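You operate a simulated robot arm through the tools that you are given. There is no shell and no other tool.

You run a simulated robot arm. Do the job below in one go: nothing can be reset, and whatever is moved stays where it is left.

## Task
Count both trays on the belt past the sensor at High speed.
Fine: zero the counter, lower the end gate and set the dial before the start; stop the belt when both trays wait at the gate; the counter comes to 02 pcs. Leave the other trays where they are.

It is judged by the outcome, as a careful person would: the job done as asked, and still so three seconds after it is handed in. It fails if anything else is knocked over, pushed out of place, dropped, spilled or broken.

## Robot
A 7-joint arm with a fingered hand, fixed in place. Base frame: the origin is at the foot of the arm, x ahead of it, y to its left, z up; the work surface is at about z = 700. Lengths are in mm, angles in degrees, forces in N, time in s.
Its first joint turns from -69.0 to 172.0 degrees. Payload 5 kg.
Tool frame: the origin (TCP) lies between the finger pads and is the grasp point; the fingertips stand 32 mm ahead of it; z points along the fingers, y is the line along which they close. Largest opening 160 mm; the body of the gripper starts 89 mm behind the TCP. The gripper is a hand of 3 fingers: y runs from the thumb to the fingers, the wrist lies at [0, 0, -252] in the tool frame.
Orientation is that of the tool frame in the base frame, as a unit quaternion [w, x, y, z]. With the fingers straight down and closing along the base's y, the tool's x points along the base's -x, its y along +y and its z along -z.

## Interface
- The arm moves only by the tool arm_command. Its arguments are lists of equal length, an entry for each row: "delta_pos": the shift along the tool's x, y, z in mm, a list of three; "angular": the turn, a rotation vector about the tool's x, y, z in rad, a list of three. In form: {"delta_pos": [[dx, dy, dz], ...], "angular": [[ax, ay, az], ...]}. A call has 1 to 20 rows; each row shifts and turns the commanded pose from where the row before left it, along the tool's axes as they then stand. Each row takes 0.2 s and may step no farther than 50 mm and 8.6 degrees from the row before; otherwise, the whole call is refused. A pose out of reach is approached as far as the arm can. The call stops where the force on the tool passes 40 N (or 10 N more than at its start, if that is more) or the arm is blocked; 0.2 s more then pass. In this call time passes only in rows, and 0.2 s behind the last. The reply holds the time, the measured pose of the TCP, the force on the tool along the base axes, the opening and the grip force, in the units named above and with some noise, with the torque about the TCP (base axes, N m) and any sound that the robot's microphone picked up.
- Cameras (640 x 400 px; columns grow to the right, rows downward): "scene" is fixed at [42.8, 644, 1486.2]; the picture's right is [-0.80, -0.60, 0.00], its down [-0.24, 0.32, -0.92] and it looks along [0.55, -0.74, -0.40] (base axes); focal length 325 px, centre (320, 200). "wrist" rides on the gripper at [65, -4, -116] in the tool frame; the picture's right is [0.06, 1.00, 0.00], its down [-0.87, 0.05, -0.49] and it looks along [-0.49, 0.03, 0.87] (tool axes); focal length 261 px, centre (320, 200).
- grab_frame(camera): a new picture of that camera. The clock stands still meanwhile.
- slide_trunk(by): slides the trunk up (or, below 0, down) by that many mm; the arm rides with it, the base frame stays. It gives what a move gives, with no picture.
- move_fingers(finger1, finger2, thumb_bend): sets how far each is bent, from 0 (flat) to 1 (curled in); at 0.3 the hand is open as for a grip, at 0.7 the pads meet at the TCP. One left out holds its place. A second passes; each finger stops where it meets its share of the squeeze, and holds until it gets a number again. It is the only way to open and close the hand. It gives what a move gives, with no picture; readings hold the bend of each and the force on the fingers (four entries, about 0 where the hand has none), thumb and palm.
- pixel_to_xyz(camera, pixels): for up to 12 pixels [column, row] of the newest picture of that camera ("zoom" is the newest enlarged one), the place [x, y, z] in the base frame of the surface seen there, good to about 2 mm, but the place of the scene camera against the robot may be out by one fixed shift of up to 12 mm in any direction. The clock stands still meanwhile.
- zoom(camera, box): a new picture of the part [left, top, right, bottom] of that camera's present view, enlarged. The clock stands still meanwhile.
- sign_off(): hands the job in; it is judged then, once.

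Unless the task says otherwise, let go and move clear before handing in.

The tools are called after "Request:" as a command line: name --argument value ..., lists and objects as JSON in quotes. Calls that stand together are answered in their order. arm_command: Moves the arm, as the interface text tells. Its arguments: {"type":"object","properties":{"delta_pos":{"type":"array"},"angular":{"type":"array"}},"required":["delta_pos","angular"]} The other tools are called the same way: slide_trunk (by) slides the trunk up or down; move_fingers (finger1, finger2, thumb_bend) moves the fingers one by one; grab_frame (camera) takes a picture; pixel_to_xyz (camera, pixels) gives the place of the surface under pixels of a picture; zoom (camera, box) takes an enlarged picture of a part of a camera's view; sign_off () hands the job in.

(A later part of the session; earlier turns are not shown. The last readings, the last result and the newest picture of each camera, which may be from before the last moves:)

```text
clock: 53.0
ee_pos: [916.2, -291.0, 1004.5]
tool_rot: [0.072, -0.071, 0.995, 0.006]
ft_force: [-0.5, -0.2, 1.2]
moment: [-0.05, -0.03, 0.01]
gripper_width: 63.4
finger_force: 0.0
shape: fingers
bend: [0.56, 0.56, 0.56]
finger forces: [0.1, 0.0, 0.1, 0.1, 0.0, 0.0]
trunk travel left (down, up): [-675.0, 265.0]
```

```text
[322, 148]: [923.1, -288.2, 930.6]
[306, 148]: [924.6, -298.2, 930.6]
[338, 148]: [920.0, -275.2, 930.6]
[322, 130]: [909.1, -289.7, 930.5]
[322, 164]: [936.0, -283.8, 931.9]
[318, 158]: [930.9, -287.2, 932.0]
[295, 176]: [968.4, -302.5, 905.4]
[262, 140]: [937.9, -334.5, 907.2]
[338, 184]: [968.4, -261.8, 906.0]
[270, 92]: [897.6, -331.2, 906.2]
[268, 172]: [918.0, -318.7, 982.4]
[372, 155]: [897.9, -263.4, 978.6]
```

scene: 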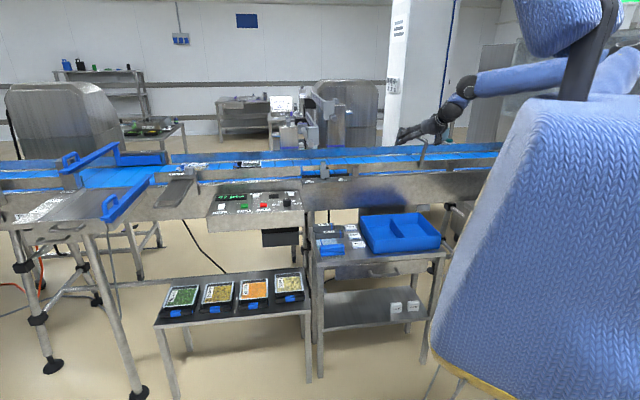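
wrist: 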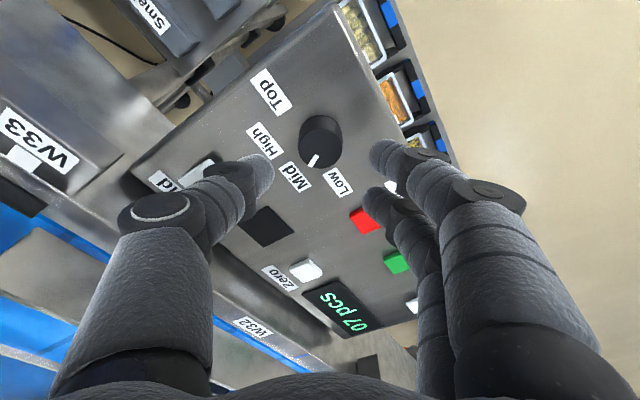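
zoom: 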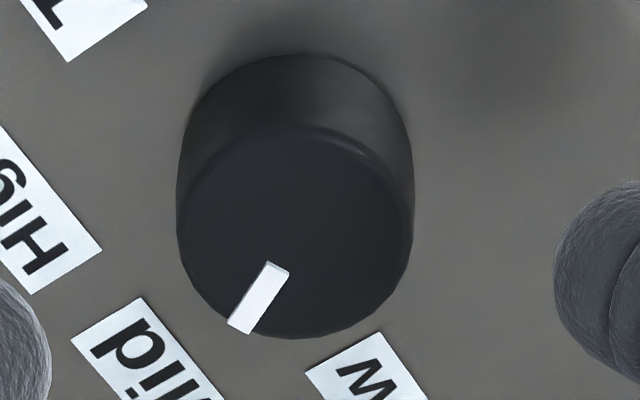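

The knob centre is confirmed at about (923,-289). I'll descend around it.

Request:
arm_command --delta_pos '[[4.1, 1.0, 20], [0, 0, 20], [0, 0, 10], [0, 0, 8.5], [0, 0, 0]]' --angular '[[0, 0, 0], [0, 0, 0], [0, 0, 0], [0, 0, 0], [0, 0, 0]]'

Request:
grab_frame --camera "wrist"

Request:
zoom --camera "scene" --box '[260, 160, 320, 216]'

```text
clock: 54.1
ee_pos: [911.3, -298.0, 948.6]
tool_rot: [0.072, -0.07, 0.995, 0.007]
ft_force: [0.0, -0.2, -1.4]
moment: [0.01, 0.01, 0.0]
gripper_width: 63.7
finger_force: 0.0
shape: fingers
bend: [0.56, 0.56, 0.56]
finger forces: [0.0, 0.0, 0.0, 0.0, 0.0, 0.1]
out of reach, approached as far as the arm can: row 2, 3, 4
trunk travel left (down, up): [-675.0, 265.0]
```

```text
taken
```

wrist: 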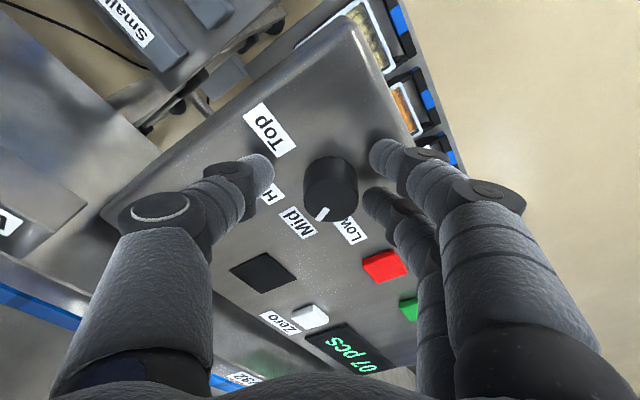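

```text
7.14 times, centred on (290, 188) of scene
```

zoom: 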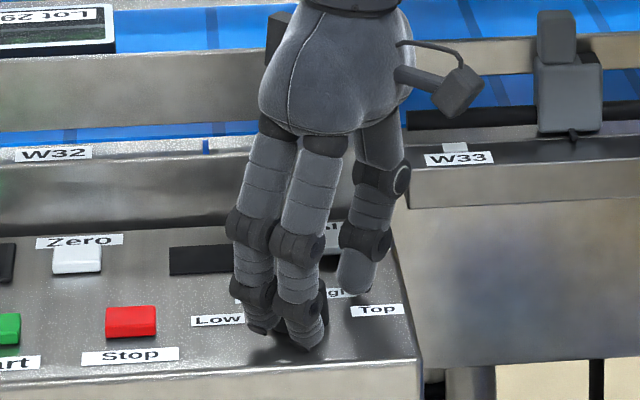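

At this height the arm falls about 12 mm short, at (911,-298). I'll rise 150 mm and lower the trunk by 145 mm so the shoulder is level with the wrist, which should give more reach.

Request:
arm_command --delta_pos '[[-5.25, 0, -37.1], [-5.25, 0, -37.1], [-5.25, 0, -37.1], [-5.25, 0, -37.1], [0, 0, 0]]' --angular '[[0, 0, 0], [0, 0, 0], [0, 0, 0], [0, 0, 0], [0, 0, 0]]'

Request:
slide_trunk --by -90

Request:
zoom --camera "scene" --box '[180, 60, 640, 350]'

```text
clock: 55.4
ee_pos: [911.4, -299.6, 1098.6]
tool_rot: [0.07, -0.071, 0.995, 0.006]
ft_force: [0.0, 0.1, -0.1]
moment: [0.01, -0.01, -0.05]
gripper_width: 63.6
finger_force: 0.2
shape: fingers
bend: [0.56, 0.56, 0.56]
finger forces: [0.0, 0.0, 0.0, 0.1, 0.0, 0.0]
trunk travel left (down, up): [-675.0, 265.0]
```

```text
clock: 56.6
ee_pos: [911.2, -298.6, 1008.4]
tool_rot: [0.07, -0.071, 0.995, 0.006]
ft_force: [0.2, 0.5, -0.1]
moment: [-0.08, -0.03, 0.01]
gripper_width: 63.8
finger_force: 0.0
shape: fingers
bend: [0.56, 0.56, 0.56]
finger forces: [0.1, 0.0, 0.1, 0.0, 0.1, 0.0]
trunk travel left (down, up): [-585.0, 355.0]
```

```text
1.38 times, centred on (410, 205) of scene
```

zoom: 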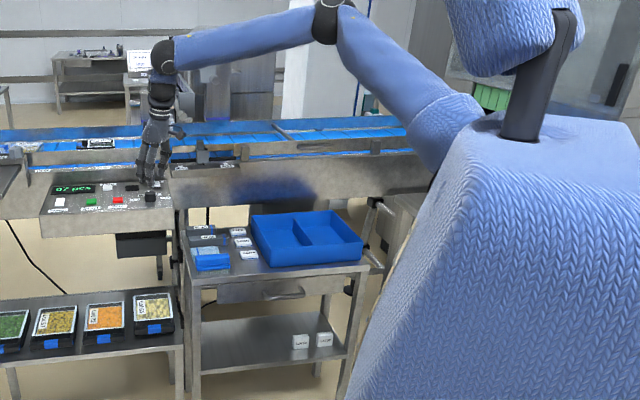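

The elbow is bent up, so reach depends on the arm's shape. I'll test whether this trunk height lets me get over the knob.

Request:
arm_command --delta_pos '[[-10.2, 7.8, 0], [0, 0, 25], [0, 0, 20], [0, 0, 0]]' --angular '[[0, 0, 0], [0, 0, 0], [0, 0, 0], [0, 0, 0]]'

```text
clock: 57.6
ee_pos: [926.3, -286.3, 965.7]
tool_rot: [0.071, -0.07, 0.995, 0.007]
ft_force: [-0.4, 1.1, -0.2]
moment: [-0.01, -0.02, 0.02]
gripper_width: 63.6
finger_force: 0.2
shape: fingers
bend: [0.56, 0.56, 0.56]
finger forces: [0.1, 0.0, 0.1, 0.0, 0.0, 0.0]
trunk travel left (down, up): [-585.0, 355.0]
```

That works: the pose is reachable now. I'll fine-align and go down to grip height.

Request:
arm_command --delta_pos '[[8.0, -2.2, 0], [0.6, 0, 9.4], [0.6, 0, 9.4], [0, 0, 0]]' --angular '[[0, 0, 0], [0, 0, 0], [0, 0, 0], [0, 0, 0]]'

Request:
grab_frame --camera "wrist"

Request:
zoom --camera "scene" --box '[260, 160, 320, 216]'

```text
clock: 58.6
ee_pos: [919.2, -290.6, 947.7]
tool_rot: [0.072, -0.071, 0.995, 0.006]
ft_force: [0.9, -0.1, 10.5]
moment: [0.44, 0.14, -0.05]
gripper_width: 63.0
finger_force: 5.2
shape: fingers
bend: [0.57, 0.56, 0.56]
finger forces: [10.7, 0.1, 0.0, 0.0, 0.1, 0.0]
trunk travel left (down, up): [-585.0, 355.0]
```

```text
taken
```

wrist: 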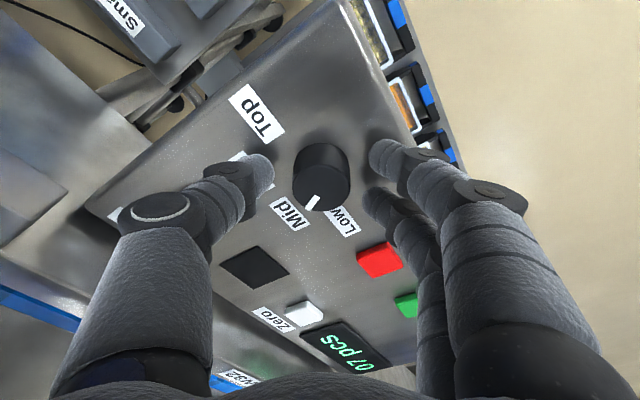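

```text
7.14 times, centred on (290, 188) of scene
```

zoom: 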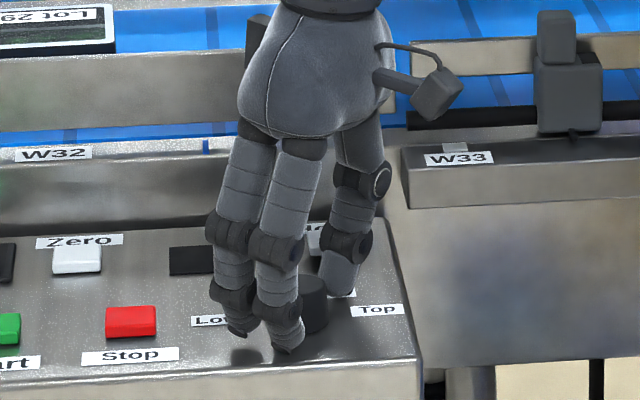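

Finger 1 just touches the panel (10.7 N). I'll rise 6 mm and then close on the knob.

Request:
arm_command --delta_pos '[[-0.8, 0, -6], [0, 0, 0]]' --angular '[[0, 0, 0], [0, 0, 0]]'

Request:
move_fingers --finger1 0.7 --finger2 0.7 --thumb_bend 0.7

Request:
grab_frame --camera "wrist"

Request:
zoom --camera "scene" --box '[260, 160, 320, 216]'

```text
clock: 59.2
ee_pos: [920.5, -291.8, 951.8]
tool_rot: [0.07, -0.071, 0.995, 0.006]
ft_force: [0.2, -0.2, -0.6]
moment: [-0.01, -0.01, 0.03]
gripper_width: 63.5
finger_force: 0.2
shape: fingers
bend: [0.56, 0.56, 0.56]
finger forces: [0.0, 0.1, 0.0, 0.0, 0.0, 0.0]
trunk travel left (down, up): [-585.0, 355.0]
```

```text
clock: 60.2
ee_pos: [920.3, -291.7, 951.1]
tool_rot: [0.069, -0.07, 0.995, 0.006]
ft_force: [0.3, 0.5, -5.4]
moment: [0.02, 0.03, 0.0]
gripper_width: 31.8
finger_force: 10.9
shape: fingers
bend: [0.65, 0.64, 0.66]
finger forces: [5.0, 5.9, 0.0, 0.0, 10.6, 0.1]
trunk travel left (down, up): [-585.0, 355.0]
```

```text
taken
```

wrist: 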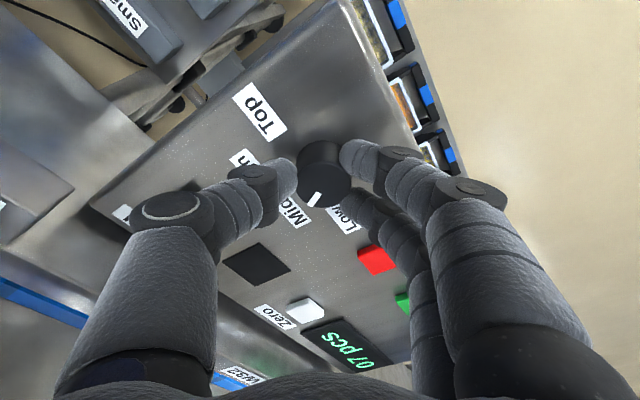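

```text
7.14 times, centred on (290, 188) of scene
```

zoom: 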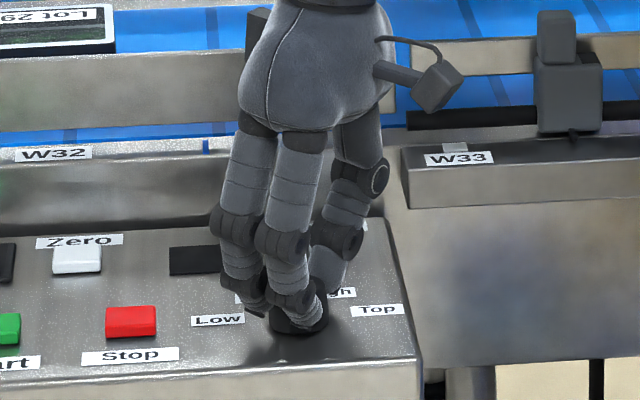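

The knob is gripped (31.8 mm, about 11 N). I'll turn it about 51° clockwise, seen from above, about its own vertical axis.

Request:
arm_command --delta_pos '[[0, 0.4, 0], [0, 0.4, 0], [0, 0.4, 0], [0, 0.4, 0], [0, 0.4, 0], [0, 0.4, 0], [0, 0, 0]]' --angular '[[0.0206, 0, 0.1466], [0.0206, 0, 0.1466], [0.0206, 0, 0.1466], [0.0206, 0, 0.1466], [0.0206, 0, 0.1466], [0.0206, 0, 0.1466], [0, 0, 0]]'

Request:
grab_frame --camera "wrist"

Request:
zoom --camera "wrist" --box '[240, 110, 400, 240]'

```text
clock: 61.8
ee_pos: [906.7, -298.3, 955.9]
tool_rot: [0.066, 0.363, 0.929, -0.022]
ft_force: [17.1, 30.1, -4.1]
moment: [0.7, -0.31, 0.37]
gripper_width: 35.3
finger_force: 17.2
shape: fingers
bend: [0.59, 0.57, 0.7]
finger forces: [18.3, 16.2, 0.0, 0.0, 0.0, 0.0]
out of reach, approached as far as the arm can: row 4, 5, 6
trunk travel left (down, up): [-585.0, 355.0]
```

```text
taken
```

wrist: 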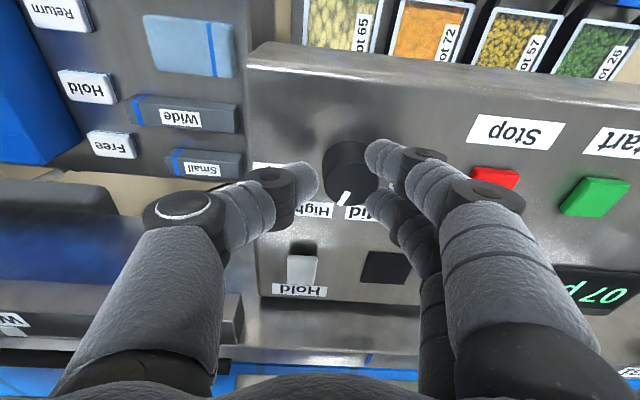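

```text
3.08 times, centred on (320, 175) of wrist
```

zoom: 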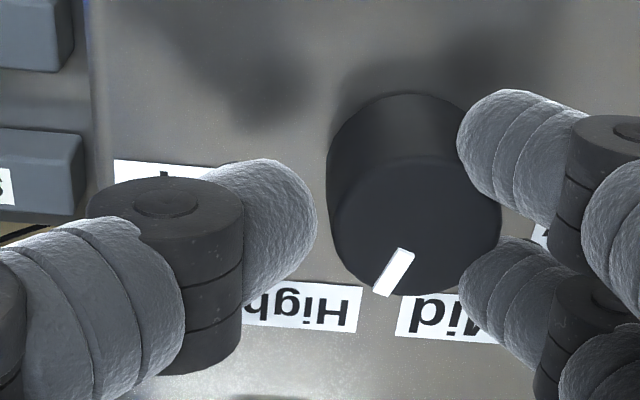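

The arm ran out of reach mid-turn, and the fingers are pushing the knob sideways (about 34 N). I'll open the hand to release it and then check how far the dial turned.

Request:
move_fingers --finger1 0.5 --finger2 0.5 --thumb_bend 0.54

Request:
arm_command --delta_pos '[[0, 0, -20], [0, 0, -30], [0, 0, -30], [0, 0, 0]]' --angular '[[0, 0, 0], [0, 0, 0], [0, 0, 0], [0, 0, 0]]'

Request:
grab_frame --camera "wrist"

Request:
zoom --camera "scene" --box '[262, 185, 312, 216]'

```text
clock: 62.8
ee_pos: [905.5, -299.6, 955.8]
tool_rot: [0.065, 0.364, 0.929, -0.023]
ft_force: [1.6, -0.3, -0.9]
moment: [0.01, 0.01, 0.0]
gripper_width: 79.4
finger_force: 0.0
shape: fingers
bend: [0.5, 0.5, 0.54]
finger forces: [0.0, 0.1, 0.0, 0.1, 0.0, 0.0]
trunk travel left (down, up): [-585.0, 355.0]
```

```text
clock: 63.8
ee_pos: [897.8, -294.4, 1035.4]
tool_rot: [0.066, 0.364, 0.929, -0.024]
ft_force: [-0.1, 0.4, -0.3]
moment: [0.03, 0.01, 0.01]
gripper_width: 79.0
finger_force: 0.1
shape: fingers
bend: [0.5, 0.5, 0.54]
finger forces: [0.0, 0.0, 0.0, 0.1, 0.1, 0.0]
trunk travel left (down, up): [-585.0, 355.0]
```

```text
taken
```

wrist: 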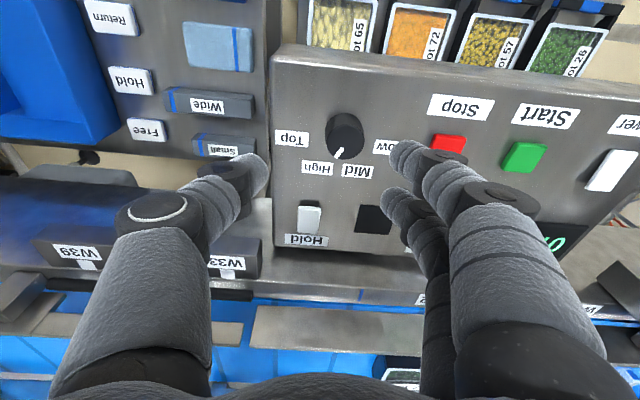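

```text
12.80 times, centred on (287, 200) of scene
```

zoom: 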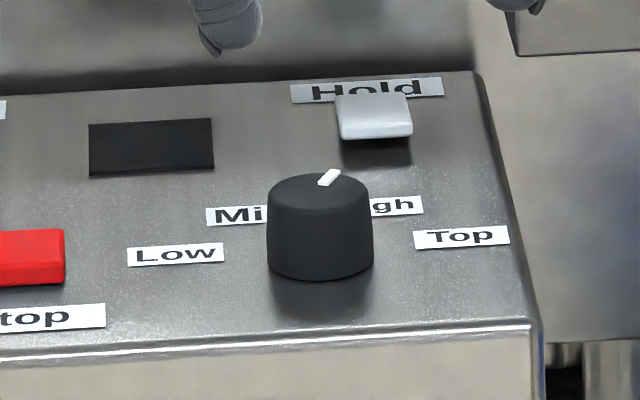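

The dial has turned to between Mid and High, so it has no hard detent. I'll measure the pointer's angle.

Request:
zoom --camera "wrist" --box '[270, 100, 410, 190]'

Request:
pixel_to_xyz --camera "zoom" --pixels '[[343, 165], [310, 237], [322, 218], [300, 165], [385, 165], [343, 120], [343, 220], [100, 172], [218, 308], [395, 318], [515, 210], [330, 165]]'

```text
4.44 times, centred on (340, 145) of wrist
```

zoom: 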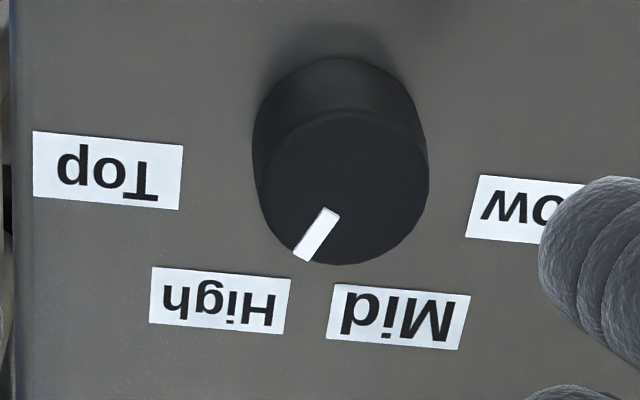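

```text
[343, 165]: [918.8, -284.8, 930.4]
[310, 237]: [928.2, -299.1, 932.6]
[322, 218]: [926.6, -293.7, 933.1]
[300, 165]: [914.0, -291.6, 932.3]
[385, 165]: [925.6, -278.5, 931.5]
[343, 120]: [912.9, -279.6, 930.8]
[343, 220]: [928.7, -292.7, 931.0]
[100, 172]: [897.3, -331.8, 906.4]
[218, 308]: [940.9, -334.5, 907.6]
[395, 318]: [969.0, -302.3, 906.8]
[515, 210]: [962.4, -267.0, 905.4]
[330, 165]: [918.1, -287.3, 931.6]
```

The pointer seems close to High, but the two views differ slightly. I'll zoom in more for a precise reading.

Request:
zoom --camera "scene" --box '[276, 194, 300, 209]'

Request:
pixel_to_xyz --camera "zoom" --pixels '[[262, 146], [315, 104], [180, 160], [350, 150], [290, 125], [260, 160], [400, 160], [130, 160]]'

Request:
zoom --camera "wrist" --box '[315, 105, 375, 165]'

Request:
pixel_to_xyz --camera "zoom" --pixels '[[290, 340], [245, 265], [325, 265], [285, 300]]'

```text
16.00 times, centred on (288, 202) of scene
```

zoom: 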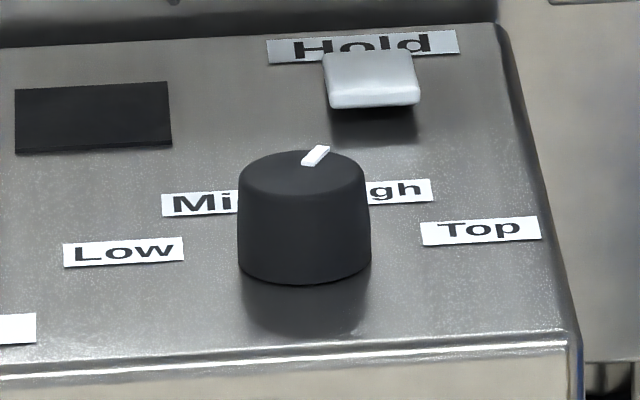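

```text
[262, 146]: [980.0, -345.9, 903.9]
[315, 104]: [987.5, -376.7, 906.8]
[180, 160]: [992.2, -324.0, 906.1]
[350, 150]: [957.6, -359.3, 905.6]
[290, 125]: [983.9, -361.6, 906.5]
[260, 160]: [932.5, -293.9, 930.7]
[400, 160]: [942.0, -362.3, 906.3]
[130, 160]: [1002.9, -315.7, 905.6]
```

```text
6.67 times, centred on (345, 135) of wrist
```

zoom: 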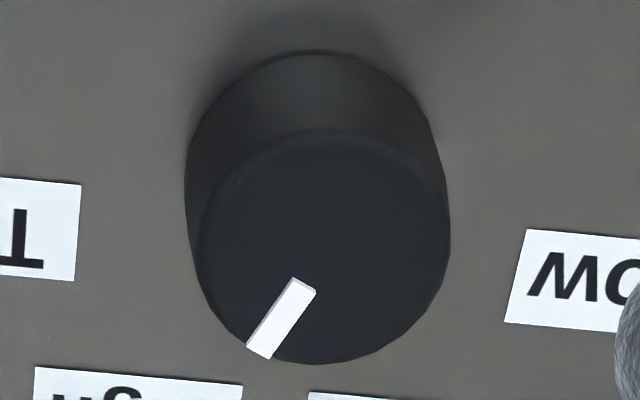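

```text
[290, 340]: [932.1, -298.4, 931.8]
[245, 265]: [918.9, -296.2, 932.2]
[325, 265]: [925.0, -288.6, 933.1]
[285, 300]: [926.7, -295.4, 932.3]
```

By ray geometry the pointer is at about -66°, a few degrees short of High at -70°. I'll re-grip for a small final turn, with a radial heading, more tilt and a lower trunk so the reach is comfortable.

Request:
arm_command --delta_pos '[[0, 0, -30], [0, 0, -30], [0, 0, 0], [0, 0, 0], [0, 0, 0]]' --angular '[[-0.0186, 0, -0.1322], [-0.0186, 0, -0.1322], [-0.0186, 0, -0.1322], [-0.0186, 0, -0.1322], [0, -0.07, 0]]'

Request:
slide_trunk --by -70

Request:
grab_frame --camera "wrist"

```text
clock: 65.0
ee_pos: [890.1, -287.4, 1093.3]
tool_rot: [0.104, 0.106, 0.989, -0.011]
ft_force: [0.2, -0.2, -0.2]
moment: [0.04, 0.02, 0.02]
gripper_width: 79.2
finger_force: 0.1
shape: fingers
bend: [0.5, 0.5, 0.54]
finger forces: [0.1, 0.0, 0.1, 0.0, 0.1, 0.0]
trunk travel left (down, up): [-585.0, 355.0]
```

```text
clock: 66.1
ee_pos: [890.0, -287.1, 1025.7]
tool_rot: [0.105, 0.107, 0.989, -0.01]
ft_force: [-0.4, -0.4, 0.2]
moment: [0.0, -0.03, -0.02]
gripper_width: 79.2
finger_force: 0.1
shape: fingers
bend: [0.5, 0.5, 0.54]
finger forces: [0.0, 0.0, 0.1, 0.1, 0.0, 0.0]
trunk travel left (down, up): [-515.0, 425.0]
```

```text
taken
```

wrist: 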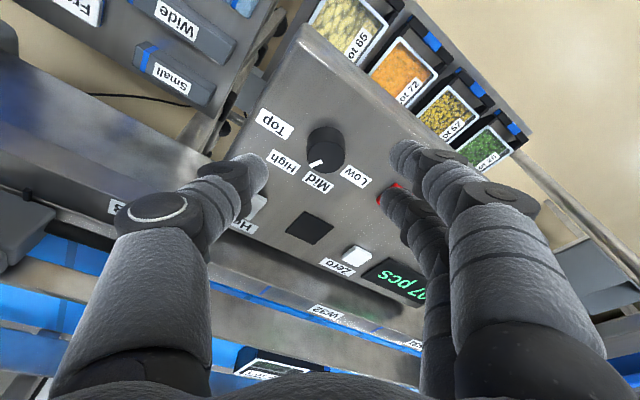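

From this new viewpoint I'll measure the pointer again.

Request:
zoom --camera "wrist" --box '[300, 120, 360, 180]'

Request:
zoom --camera "wrist" --box '[250, 90, 390, 200]'

```text
6.67 times, centred on (330, 150) of wrist
```

zoom: 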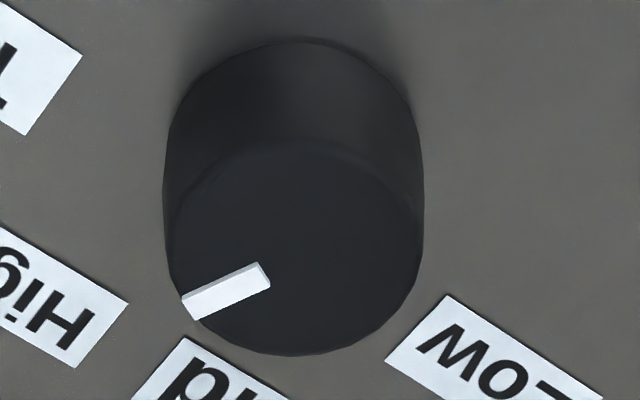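

```text
3.64 times, centred on (320, 145) of wrist
```

zoom: 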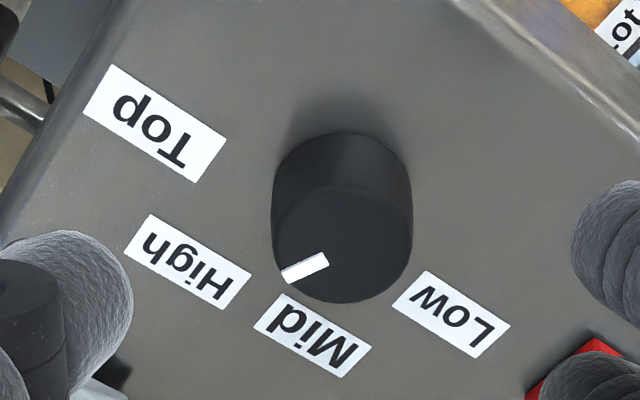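

The mark's own line gives -69° from two viewpoints, against -70° for High and an initial -19° at Mid, so the dial is on High. Next come the buttons: I'll curl the two fingers and use the thumb as a single pusher, and see where its tip lies.

Request:
arm_command --delta_pos '[[0, 0, -30], [0, 0, -30]]' --angular '[[0, 0, 0], [0, 0, 0]]'

Request:
move_fingers --finger1 1.0 --finger2 1.0 --thumb_bend 0.6

Request:
grab_frame --camera "wrist"

Request:
zoom --camera "scene" --box '[240, 120, 340, 200]'

```text
clock: 66.7
ee_pos: [877.8, -286.2, 1081.3]
tool_rot: [0.104, 0.105, 0.989, -0.01]
ft_force: [0.1, 0.2, -0.6]
moment: [0.0, 0.02, -0.01]
gripper_width: 79.1
finger_force: 0.1
shape: fingers
bend: [0.5, 0.5, 0.54]
finger forces: [0.0, 0.0, 0.0, 0.0, 0.0, 0.0]
trunk travel left (down, up): [-515.0, 425.0]
```

```text
clock: 67.7
ee_pos: [877.8, -283.2, 1082.6]
tool_rot: [0.105, 0.106, 0.989, -0.01]
ft_force: [-0.4, 0.0, 0.0]
moment: [0.01, 0.0, -0.01]
gripper_width: 50.6
finger_force: 0.0
shape: fingers
bend: [1.0, 1.0, 0.6]
finger forces: [0.0, 0.0, 0.0, 0.0, 0.0, 0.0]
trunk travel left (down, up): [-515.0, 425.0]
```

```text
taken
```

wrist: 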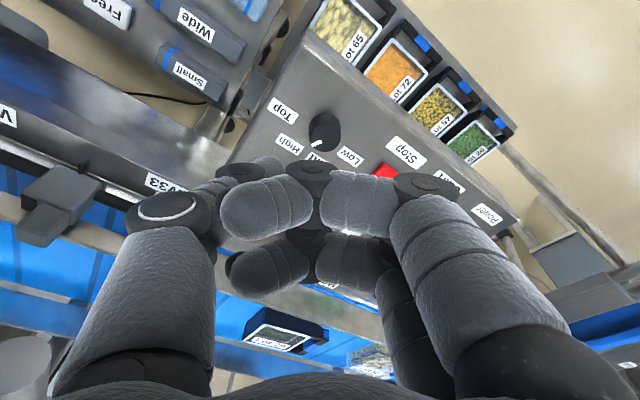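

```text
5.00 times, centred on (290, 160) of scene
```

zoom: 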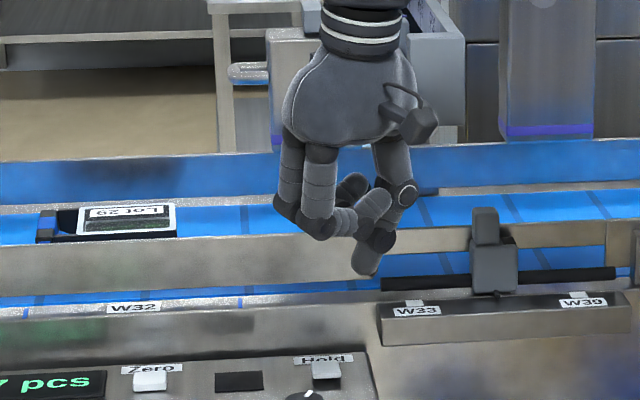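

The thumb is now the lowest point. I'll measure its tip position in the scene camera.

Request:
pixel_to_xyz --camera "zoom" --pixels '[[365, 272], [360, 265], [372, 255], [378, 240], [403, 192], [150, 380], [325, 370], [320, 230], [345, 225]]'

Request:
pixel_to_xyz --camera "wrist" --pixels '[[270, 163], [230, 170], [165, 207], [380, 170], [325, 145], [290, 140]]'

Request:
zoom --camera "scene" --box '[295, 150, 335, 180]'

```text
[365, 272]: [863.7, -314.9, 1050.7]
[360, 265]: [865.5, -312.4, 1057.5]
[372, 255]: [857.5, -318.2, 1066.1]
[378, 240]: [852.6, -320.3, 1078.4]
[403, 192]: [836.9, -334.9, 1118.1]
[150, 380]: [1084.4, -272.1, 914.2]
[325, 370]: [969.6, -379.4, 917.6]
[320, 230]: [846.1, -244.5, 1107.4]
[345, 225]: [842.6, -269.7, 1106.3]
```

```text
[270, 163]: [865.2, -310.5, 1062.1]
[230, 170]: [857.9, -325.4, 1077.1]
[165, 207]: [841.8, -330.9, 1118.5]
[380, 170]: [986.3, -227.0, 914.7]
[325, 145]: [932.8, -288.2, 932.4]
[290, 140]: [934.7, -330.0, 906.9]
```

```text
13.33 times, centred on (315, 165) of scene
```

zoom: 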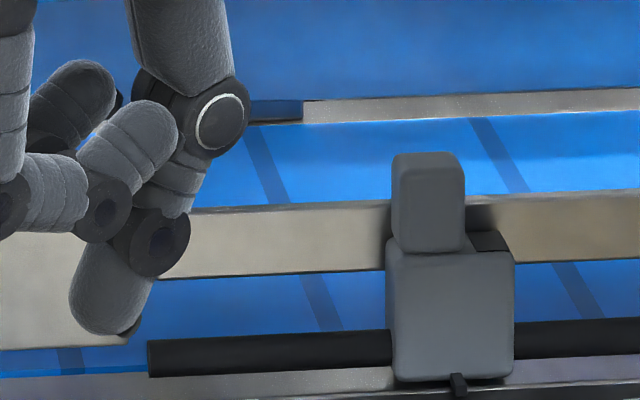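

The thumb tip sits about 30 mm to the tool's -y side and 36 mm ahead of the TCP. Zero is at radius 1131, so I'll tilt the hand to 45° and lower the trunk slightly for reach.

Request:
arm_command --delta_pos '[[0, 0, 0], [0, 0, 0], [0, 0, 0], [0, 0, 0], [0, 0, 0]]' --angular '[[0, -0.144, 0], [0, -0.144, 0], [0, -0.144, 0], [0, -0.144, 0], [0, 0, 0]]'

Request:
slide_trunk --by -50

```text
clock: 68.9
ee_pos: [877.3, -284.7, 1082.2]
tool_rot: [0.381, 0.099, 0.918, -0.04]
ft_force: [-0.1, -0.5, 0.3]
moment: [0.01, 0.01, -0.01]
gripper_width: 50.8
finger_force: 0.2
shape: fingers
bend: [1.0, 1.0, 0.6]
finger forces: [0.1, 0.0, 0.1, 0.0, 0.0, 0.0]
trunk travel left (down, up): [-515.0, 425.0]
```

```text
clock: 69.8
ee_pos: [877.5, -284.2, 1034.0]
tool_rot: [0.383, 0.099, 0.918, -0.041]
ft_force: [-0.1, -0.1, 1.0]
moment: [0.02, -0.02, -0.02]
gripper_width: 50.8
finger_force: 0.0
shape: fingers
bend: [1.0, 1.0, 0.6]
finger forces: [0.1, 0.0, 0.0, 0.0, 0.0, 0.0]
trunk travel left (down, up): [-465.0, 475.0]
```

The orientation is right (45° tilt, heading -12°). I'll move to hover the thumb about 30 mm above the Zero button.

Request:
arm_command --delta_pos '[[-17.5, 18.6, 35.4], [-17.5, 18.6, 35.4], [-17.5, 18.6, 35.4], [-17.5, 18.6, 35.4], [-17.5, 18.6, 35.4], [0, 0, 0]]' --angular '[[0, 0, 0], [0, 0, 0], [0, 0, 0], [0, 0, 0], [0, 0, 0], [0, 0, 0]]'

Request:
zoom --camera "scene" --box '[210, 140, 310, 216]'

Request:
grab_frame --camera "wrist"

```text
clock: 71.2
ee_pos: [1058.9, -255.9, 973.2]
tool_rot: [0.382, 0.097, 0.918, -0.038]
ft_force: [0.0, -0.3, -1.2]
moment: [0.01, -0.02, -0.01]
gripper_width: 50.6
finger_force: 0.0
shape: fingers
bend: [1.0, 1.0, 0.6]
finger forces: [0.0, 0.0, 0.1, 0.1, 0.1, 0.0]
out of reach, approached as far as the arm can: row 5
trunk travel left (down, up): [-465.0, 475.0]
```

```text
5.26 times, centred on (260, 178) of scene
```

zoom: 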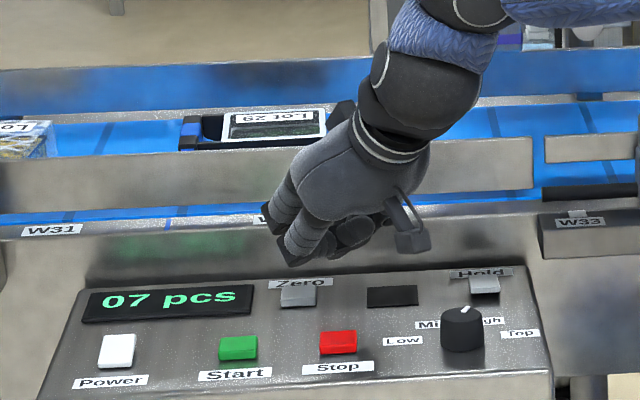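

```text
taken
```

wrist: 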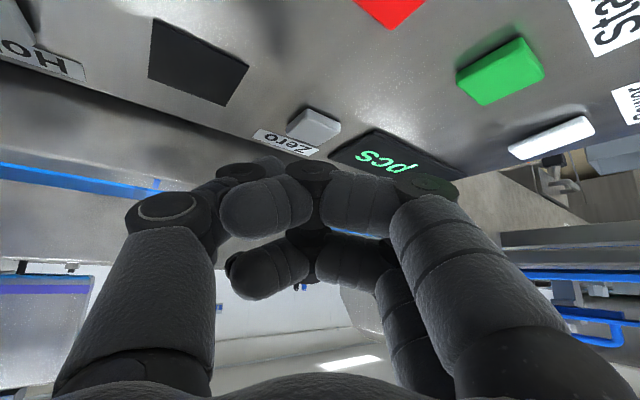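

The arm stops about 25 mm short of Zero at this tilt. I'll look at the arm's overall shape to choose a better trunk height.

Request:
grab_frame --camera "scene"

Request:
pixel_to_xyz --camera "scene" --pixels '[[290, 150], [310, 130], [345, 110], [400, 90], [430, 80], [460, 110], [490, 140], [510, 170], [540, 130], [480, 100], [380, 100], [520, 110]]'

```text
taken
```

scene: 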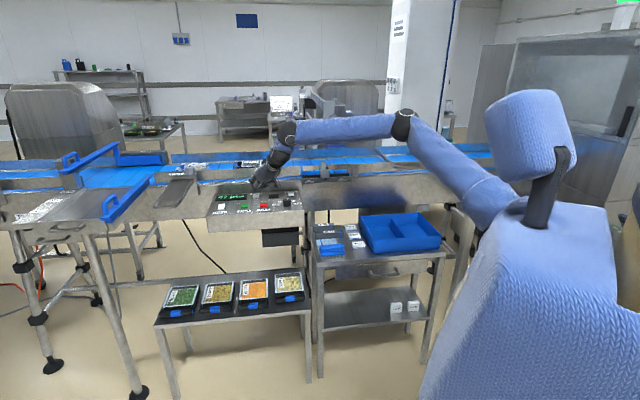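

```text
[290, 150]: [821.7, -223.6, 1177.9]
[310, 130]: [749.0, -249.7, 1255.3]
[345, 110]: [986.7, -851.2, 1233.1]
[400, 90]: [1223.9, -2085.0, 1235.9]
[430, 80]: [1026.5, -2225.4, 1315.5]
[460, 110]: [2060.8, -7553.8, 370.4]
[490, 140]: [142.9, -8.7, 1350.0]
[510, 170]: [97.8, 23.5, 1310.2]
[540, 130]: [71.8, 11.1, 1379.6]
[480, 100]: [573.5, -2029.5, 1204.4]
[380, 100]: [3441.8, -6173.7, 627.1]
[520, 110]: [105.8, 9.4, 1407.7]
```

Request:
pixel_to_xyz --camera "scene" --pixels '[[485, 195], [460, 175], [440, 160], [420, 140], [403, 125], [385, 127], [350, 130], [310, 133], [287, 133], [278, 158], [500, 185], [265, 175]]'

```text
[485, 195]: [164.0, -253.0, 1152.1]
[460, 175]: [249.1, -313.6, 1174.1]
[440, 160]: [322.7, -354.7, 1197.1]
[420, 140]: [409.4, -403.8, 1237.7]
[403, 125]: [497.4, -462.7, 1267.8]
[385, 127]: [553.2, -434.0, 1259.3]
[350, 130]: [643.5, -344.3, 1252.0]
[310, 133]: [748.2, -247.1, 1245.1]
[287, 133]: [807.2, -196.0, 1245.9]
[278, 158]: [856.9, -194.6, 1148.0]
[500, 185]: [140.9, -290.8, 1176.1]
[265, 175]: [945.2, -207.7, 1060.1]
```

The picture explains it: the elbow sits out to the right and the forearm comes in at about +41°, so a more left-turned hand heading will reach better. I'll turn the hand to heading about +18° here.

Request:
arm_command --delta_pos '[[0, 0, -20], [0, 0, 0], [0, 0, 0], [0, 0, 0], [0, 0, 0]]' --angular '[[-0.093, 0, -0.093], [-0.093, 0, -0.093], [-0.093, 0, -0.093], [-0.093, 0, -0.093], [0, 0, 0]]'

```text
clock: 72.4
ee_pos: [1044.2, -254.3, 987.0]
tool_rot: [0.379, -0.144, 0.912, 0.06]
ft_force: [0.1, 0.2, 0.1]
moment: [0.0, 0.0, 0.0]
gripper_width: 50.7
finger_force: 0.1
shape: fingers
bend: [1.0, 1.0, 0.6]
finger forces: [0.0, 0.1, 0.1, 0.0, 0.0, 0.0]
trunk travel left (down, up): [-465.0, 475.0]
```

Request:
arm_command --delta_pos '[[-3.8, 0.1, 27.2], [0, 0, 0]]' --angular '[[0, 0, 0], [0, 0, 0]]'

Request:
zoom --camera "scene" --box '[210, 140, 310, 216]'

Request:
grab_frame --camera "wrist"

```text
clock: 73.0
ee_pos: [1063.8, -246.8, 971.3]
tool_rot: [0.379, -0.143, 0.912, 0.06]
ft_force: [0.3, 0.8, -0.1]
moment: [0.0, 0.02, 0.02]
gripper_width: 50.8
finger_force: 0.0
shape: fingers
bend: [1.0, 1.0, 0.6]
finger forces: [0.0, 0.0, 0.1, 0.1, 0.0, 0.0]
trunk travel left (down, up): [-465.0, 475.0]
```

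```text
5.26 times, centred on (260, 178) of scene
```

zoom: 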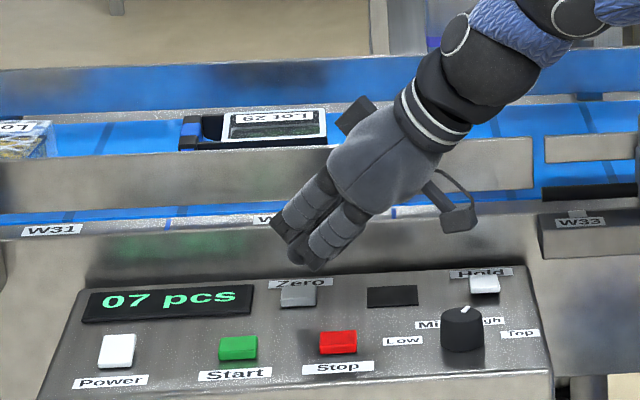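

```text
taken
```

wrist: 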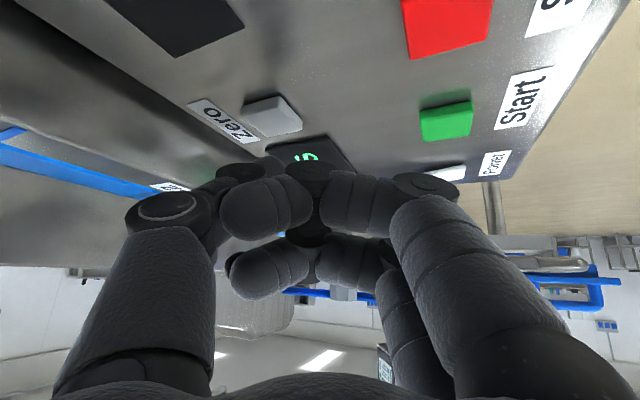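

The Zero button is at wrist (272,112). I'll read its exact place and its neighbours from this close view.

Request:
pixel_to_xyz --camera "wrist" --pixels '[[270, 108], [278, 118], [255, 112], [290, 112], [447, 115], [450, 125], [425, 120], [470, 110], [447, 30], [470, 20], [268, 165], [300, 150]]'

Request:
zoom --camera "wrist" --box '[180, 60, 380, 190]'

```text
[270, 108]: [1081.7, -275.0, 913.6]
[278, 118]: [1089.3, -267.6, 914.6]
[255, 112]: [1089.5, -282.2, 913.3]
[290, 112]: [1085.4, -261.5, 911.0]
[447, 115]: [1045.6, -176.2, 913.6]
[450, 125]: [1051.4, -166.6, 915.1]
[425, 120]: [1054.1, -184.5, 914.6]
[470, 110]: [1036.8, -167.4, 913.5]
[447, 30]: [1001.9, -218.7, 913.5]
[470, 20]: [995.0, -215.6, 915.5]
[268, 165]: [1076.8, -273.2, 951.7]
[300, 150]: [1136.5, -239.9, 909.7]
```

```text
3.08 times, centred on (280, 125) of wrist
```

zoom: 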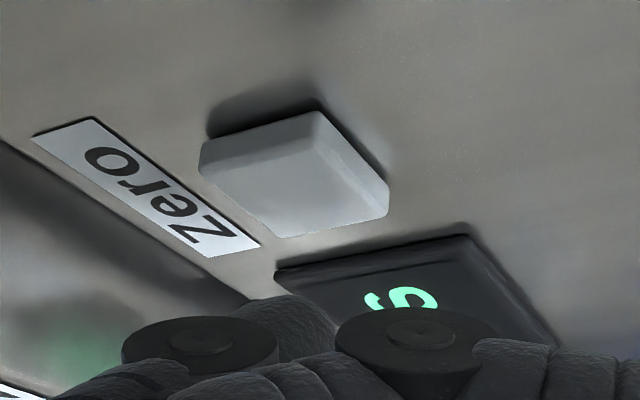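

The Zero button centre is at about (1092,-271,914.5), nearly under the thumb tip. I'll lower straight down in small steps and watch the force.

Request:
arm_command --delta_pos '[[7, 0, 7], [7, 0, 7], [2.8, 0, 2.8], [2.1, 0, 2.1]]' --angular '[[0, 0, 0], [0, 0, 0], [0, 0, 0], [0, 0, 0]]'

Request:
zoom --camera "scene" --box '[220, 165, 290, 216]'

Request:
grab_frame --camera "wrist"

```text
clock: 74.0
ee_pos: [1064.1, -246.8, 944.6]
tool_rot: [0.379, -0.144, 0.912, 0.061]
ft_force: [0.5, -0.3, 2.3]
moment: [-0.05, -0.11, 0.0]
gripper_width: 51.1
finger_force: 1.0
shape: fingers
bend: [1.0, 1.0, 0.6]
finger forces: [0.0, 0.0, 0.1, 0.0, 2.0, 0.1]
trunk travel left (down, up): [-465.0, 475.0]
heard: click
```

```text
7.84 times, centred on (255, 190) of scene
```

zoom: 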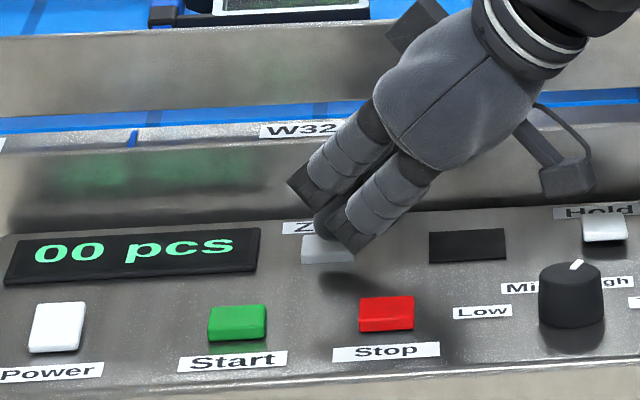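

```text
taken
```

wrist: 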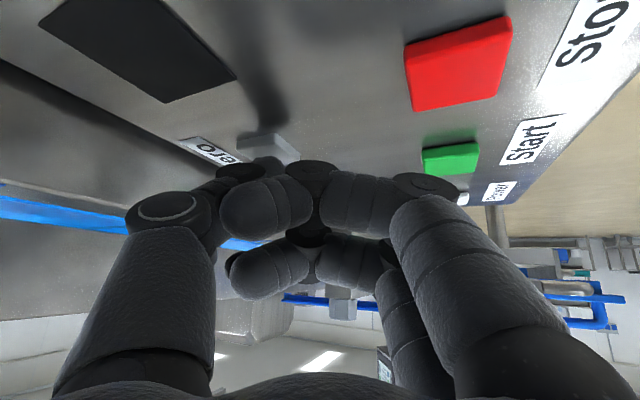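

A click was heard and the display reads "00 pcs". I'll lift off and move the thumb over the green Start button.

Request:
arm_command --delta_pos '[[-10, 0, -10], [-12, 0, -12], [2.4, 37.2, -2.4], [2.4, 37.2, -2.4], [2.4, 37.2, -2.4], [0, 0, 0]]' --angular '[[0, 0, 0], [0, 0, 0], [0, 0, 0], [0, 0, 0], [0, 0, 0], [0, 0, 0]]'

Request:
zoom --camera "scene" --box '[200, 145, 300, 216]'

Request:
grab_frame --camera "wrist"

```text
clock: 75.4
ee_pos: [1019.6, -144.9, 976.5]
tool_rot: [0.38, -0.143, 0.912, 0.06]
ft_force: [-0.3, 0.4, -0.7]
moment: [-0.01, 0.01, 0.02]
gripper_width: 50.8
finger_force: 0.1
shape: fingers
bend: [1.0, 1.0, 0.6]
finger forces: [0.0, 0.0, 0.0, 0.1, 0.0, 0.1]
trunk travel left (down, up): [-465.0, 475.0]
```

```text
5.63 times, centred on (250, 180) of scene
```

zoom: 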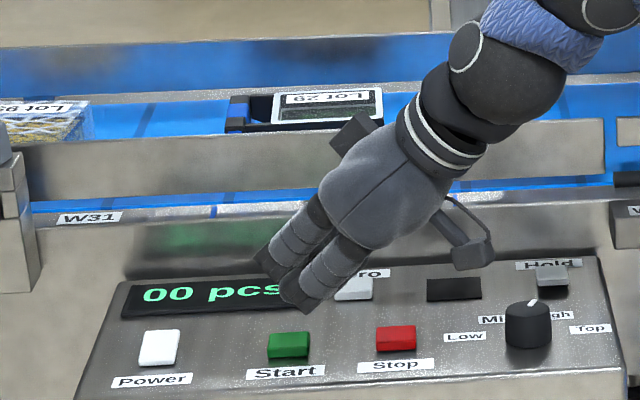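

```text
taken
```

wrist: 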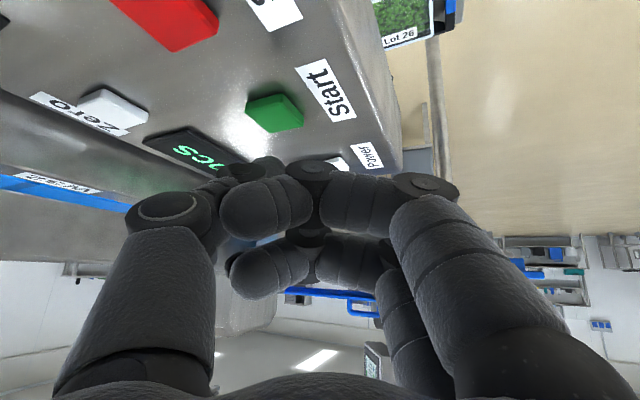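

Start (274,115) lines up as Zero did, and the display still shows 00. Before starting, I'll check the dial mark and the gate once more.

Request:
zoom --camera "scene" --box '[280, 192, 300, 206]'

Request:
zoom --camera "scene" --box '[340, 130, 450, 180]'

```text
16.00 times, centred on (290, 199) of scene
```

zoom: 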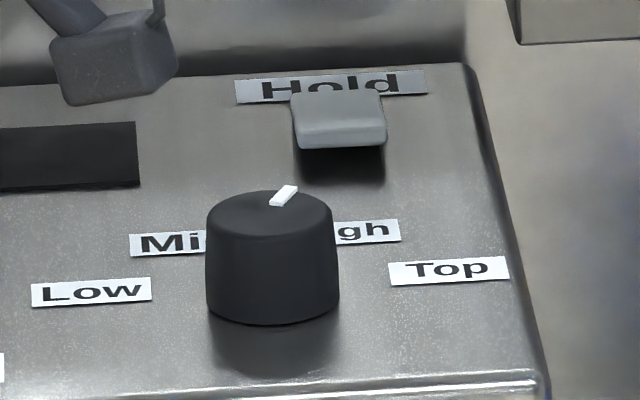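

```text
5.82 times, centred on (395, 155) of scene
```

zoom: 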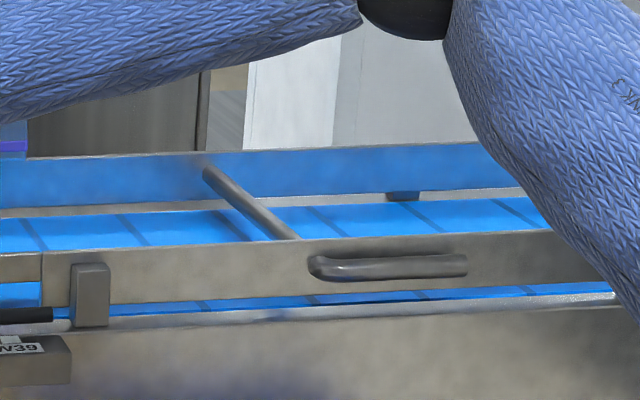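

The dial mark reads about -66 to -69°, on High, and the gate is down. I'll press Start now.

Request:
arm_command --delta_pos '[[7.1, 0, 7.1], [7.1, 0, 7.1], [5, 0, 5], [4, 0, 4]]' --angular '[[0, 0, 0], [0, 0, 0], [0, 0, 0], [0, 0, 0]]'

Request:
grab_frame --camera "scene"

Request:
zoom --camera "scene" --box '[200, 145, 300, 216]'

```text
clock: 76.4
ee_pos: [1020.4, -144.5, 943.0]
tool_rot: [0.379, -0.143, 0.913, 0.059]
ft_force: [0.4, -0.1, 2.7]
moment: [-0.05, -0.11, -0.01]
gripper_width: 51.1
finger_force: 1.4
shape: fingers
bend: [1.0, 1.0, 0.6]
finger forces: [0.0, 0.0, 0.0, 0.0, 2.9, 0.0]
trunk travel left (down, up): [-465.0, 475.0]
heard: click
```

```text
taken
```

scene: 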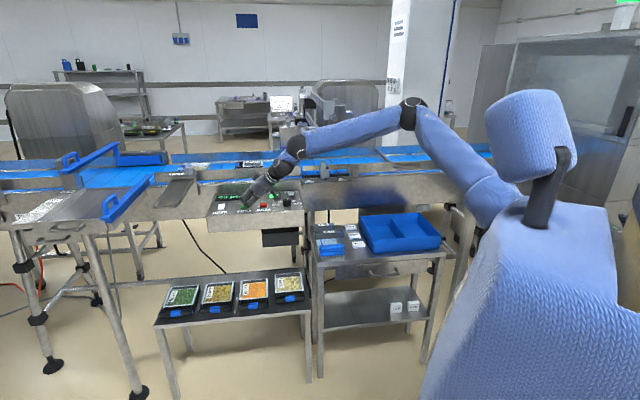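

```text
5.63 times, centred on (250, 180) of scene
```

zoom: 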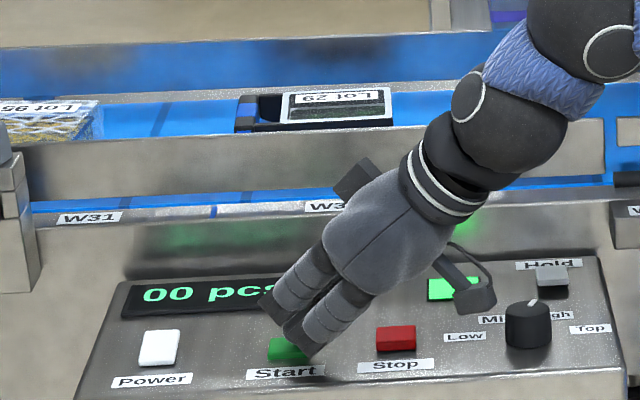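

The green lamp lit and the trays have begun moving right. I'll lift and move over the red Stop button.

Request:
arm_command --delta_pos '[[-15.6, 0, -15.6], [23, -16.8, -23.2], [23, -16.8, -23.2]]' --angular '[[0, 0, 0], [0, 0, 0], [0, 0, 0]]'

Request:
grab_frame --camera "scene"

Request:
grab_frame --camera "wrist"

```text
clock: 77.2
ee_pos: [965.5, -193.9, 965.0]
tool_rot: [0.379, -0.144, 0.912, 0.061]
ft_force: [0.6, -0.8, -0.4]
moment: [0.01, -0.03, 0.0]
gripper_width: 51.0
finger_force: 0.0
shape: fingers
bend: [1.0, 1.0, 0.6]
finger forces: [0.0, 0.0, 0.0, 0.0, 0.0, 0.0]
trunk travel left (down, up): [-465.0, 475.0]
```

```text
taken
```

scene: 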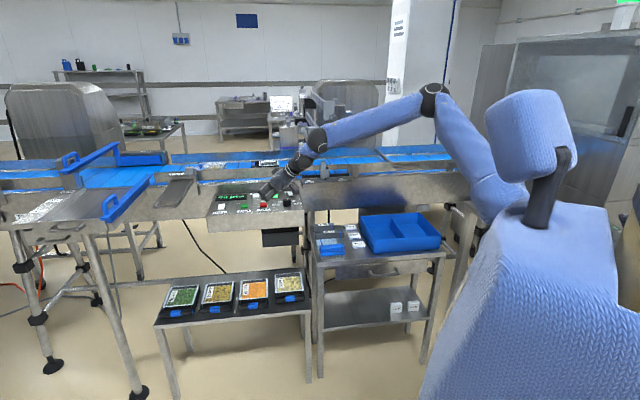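

```text
taken
```

wrist: 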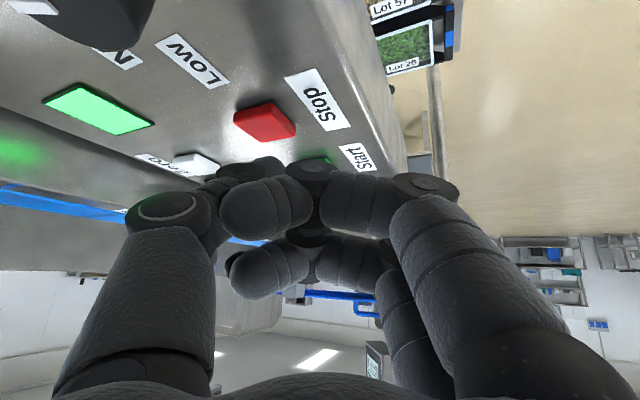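

The Stop button is under the thumb at (265,122), about 4 mm off. I'll watch the trays on the belt.

Request:
zoom --camera "scene" --box '[190, 130, 430, 200]'

Request:
arm_command --delta_pos '[[0, -4, 0], [0, 0, 0], [0, 0, 0]]' --angular '[[0, 0, 0], [0, 0, 0], [0, 0, 0]]'

Request:
zoom --camera "scene" --box '[190, 130, 430, 200]'

```text
2.67 times, centred on (310, 165) of scene
```

zoom: 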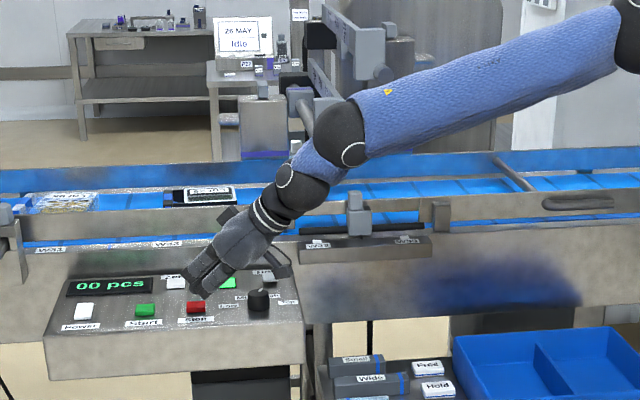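

```text
clock: 78.0
ee_pos: [969.2, -199.8, 963.5]
tool_rot: [0.379, -0.144, 0.912, 0.061]
ft_force: [0.0, 0.1, -0.4]
moment: [0.01, 0.02, 0.02]
gripper_width: 50.8
finger_force: 0.1
shape: fingers
bend: [1.0, 1.0, 0.6]
finger forces: [0.0, 0.0, 0.1, 0.0, 0.1, 0.1]
trunk travel left (down, up): [-465.0, 475.0]
```

```text
2.67 times, centred on (310, 165) of scene
```

zoom: 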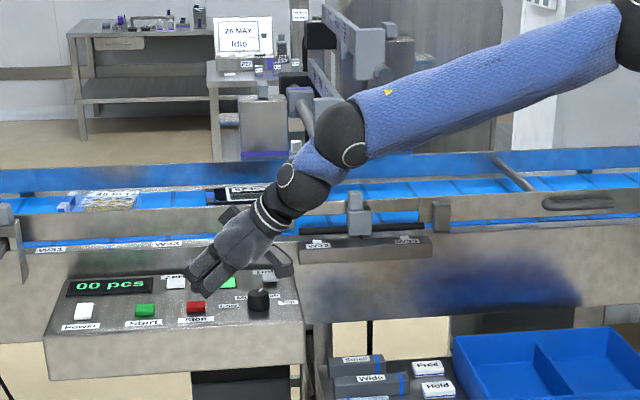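

The trays are moving at about 105 mm/s with the counter at 00, so both should reach the gate around clock 84. I'll hold still and wait 3 s.

Request:
arm_command --delta_pos '[[0, 0, 0], [0, 0, 0], [0, 0, 0], [0, 0, 0], [0, 0, 0], [0, 0, 0], [0, 0, 0], [0, 0, 0], [0, 0, 0], [0, 0, 0], [0, 0, 0], [0, 0, 0], [0, 0, 0]]' --angular '[[0, 0, 0], [0, 0, 0], [0, 0, 0], [0, 0, 0], [0, 0, 0], [0, 0, 0], [0, 0, 0], [0, 0, 0], [0, 0, 0], [0, 0, 0], [0, 0, 0], [0, 0, 0], [0, 0, 0]]'

Request:
zoom --camera "scene" --box '[190, 130, 430, 200]'

```text
clock: 80.8
ee_pos: [968.7, -201.4, 963.5]
tool_rot: [0.379, -0.144, 0.912, 0.06]
ft_force: [-1.1, -0.5, 0.1]
moment: [-0.01, -0.02, 0.0]
gripper_width: 51.1
finger_force: 0.1
shape: fingers
bend: [1.0, 1.0, 0.6]
finger forces: [0.0, 0.0, 0.1, 0.1, 0.1, 0.0]
trunk travel left (down, up): [-465.0, 475.0]
```

```text
2.67 times, centred on (310, 165) of scene
```

zoom: 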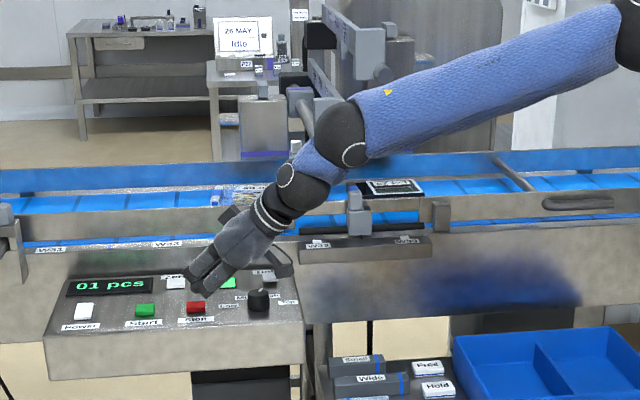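

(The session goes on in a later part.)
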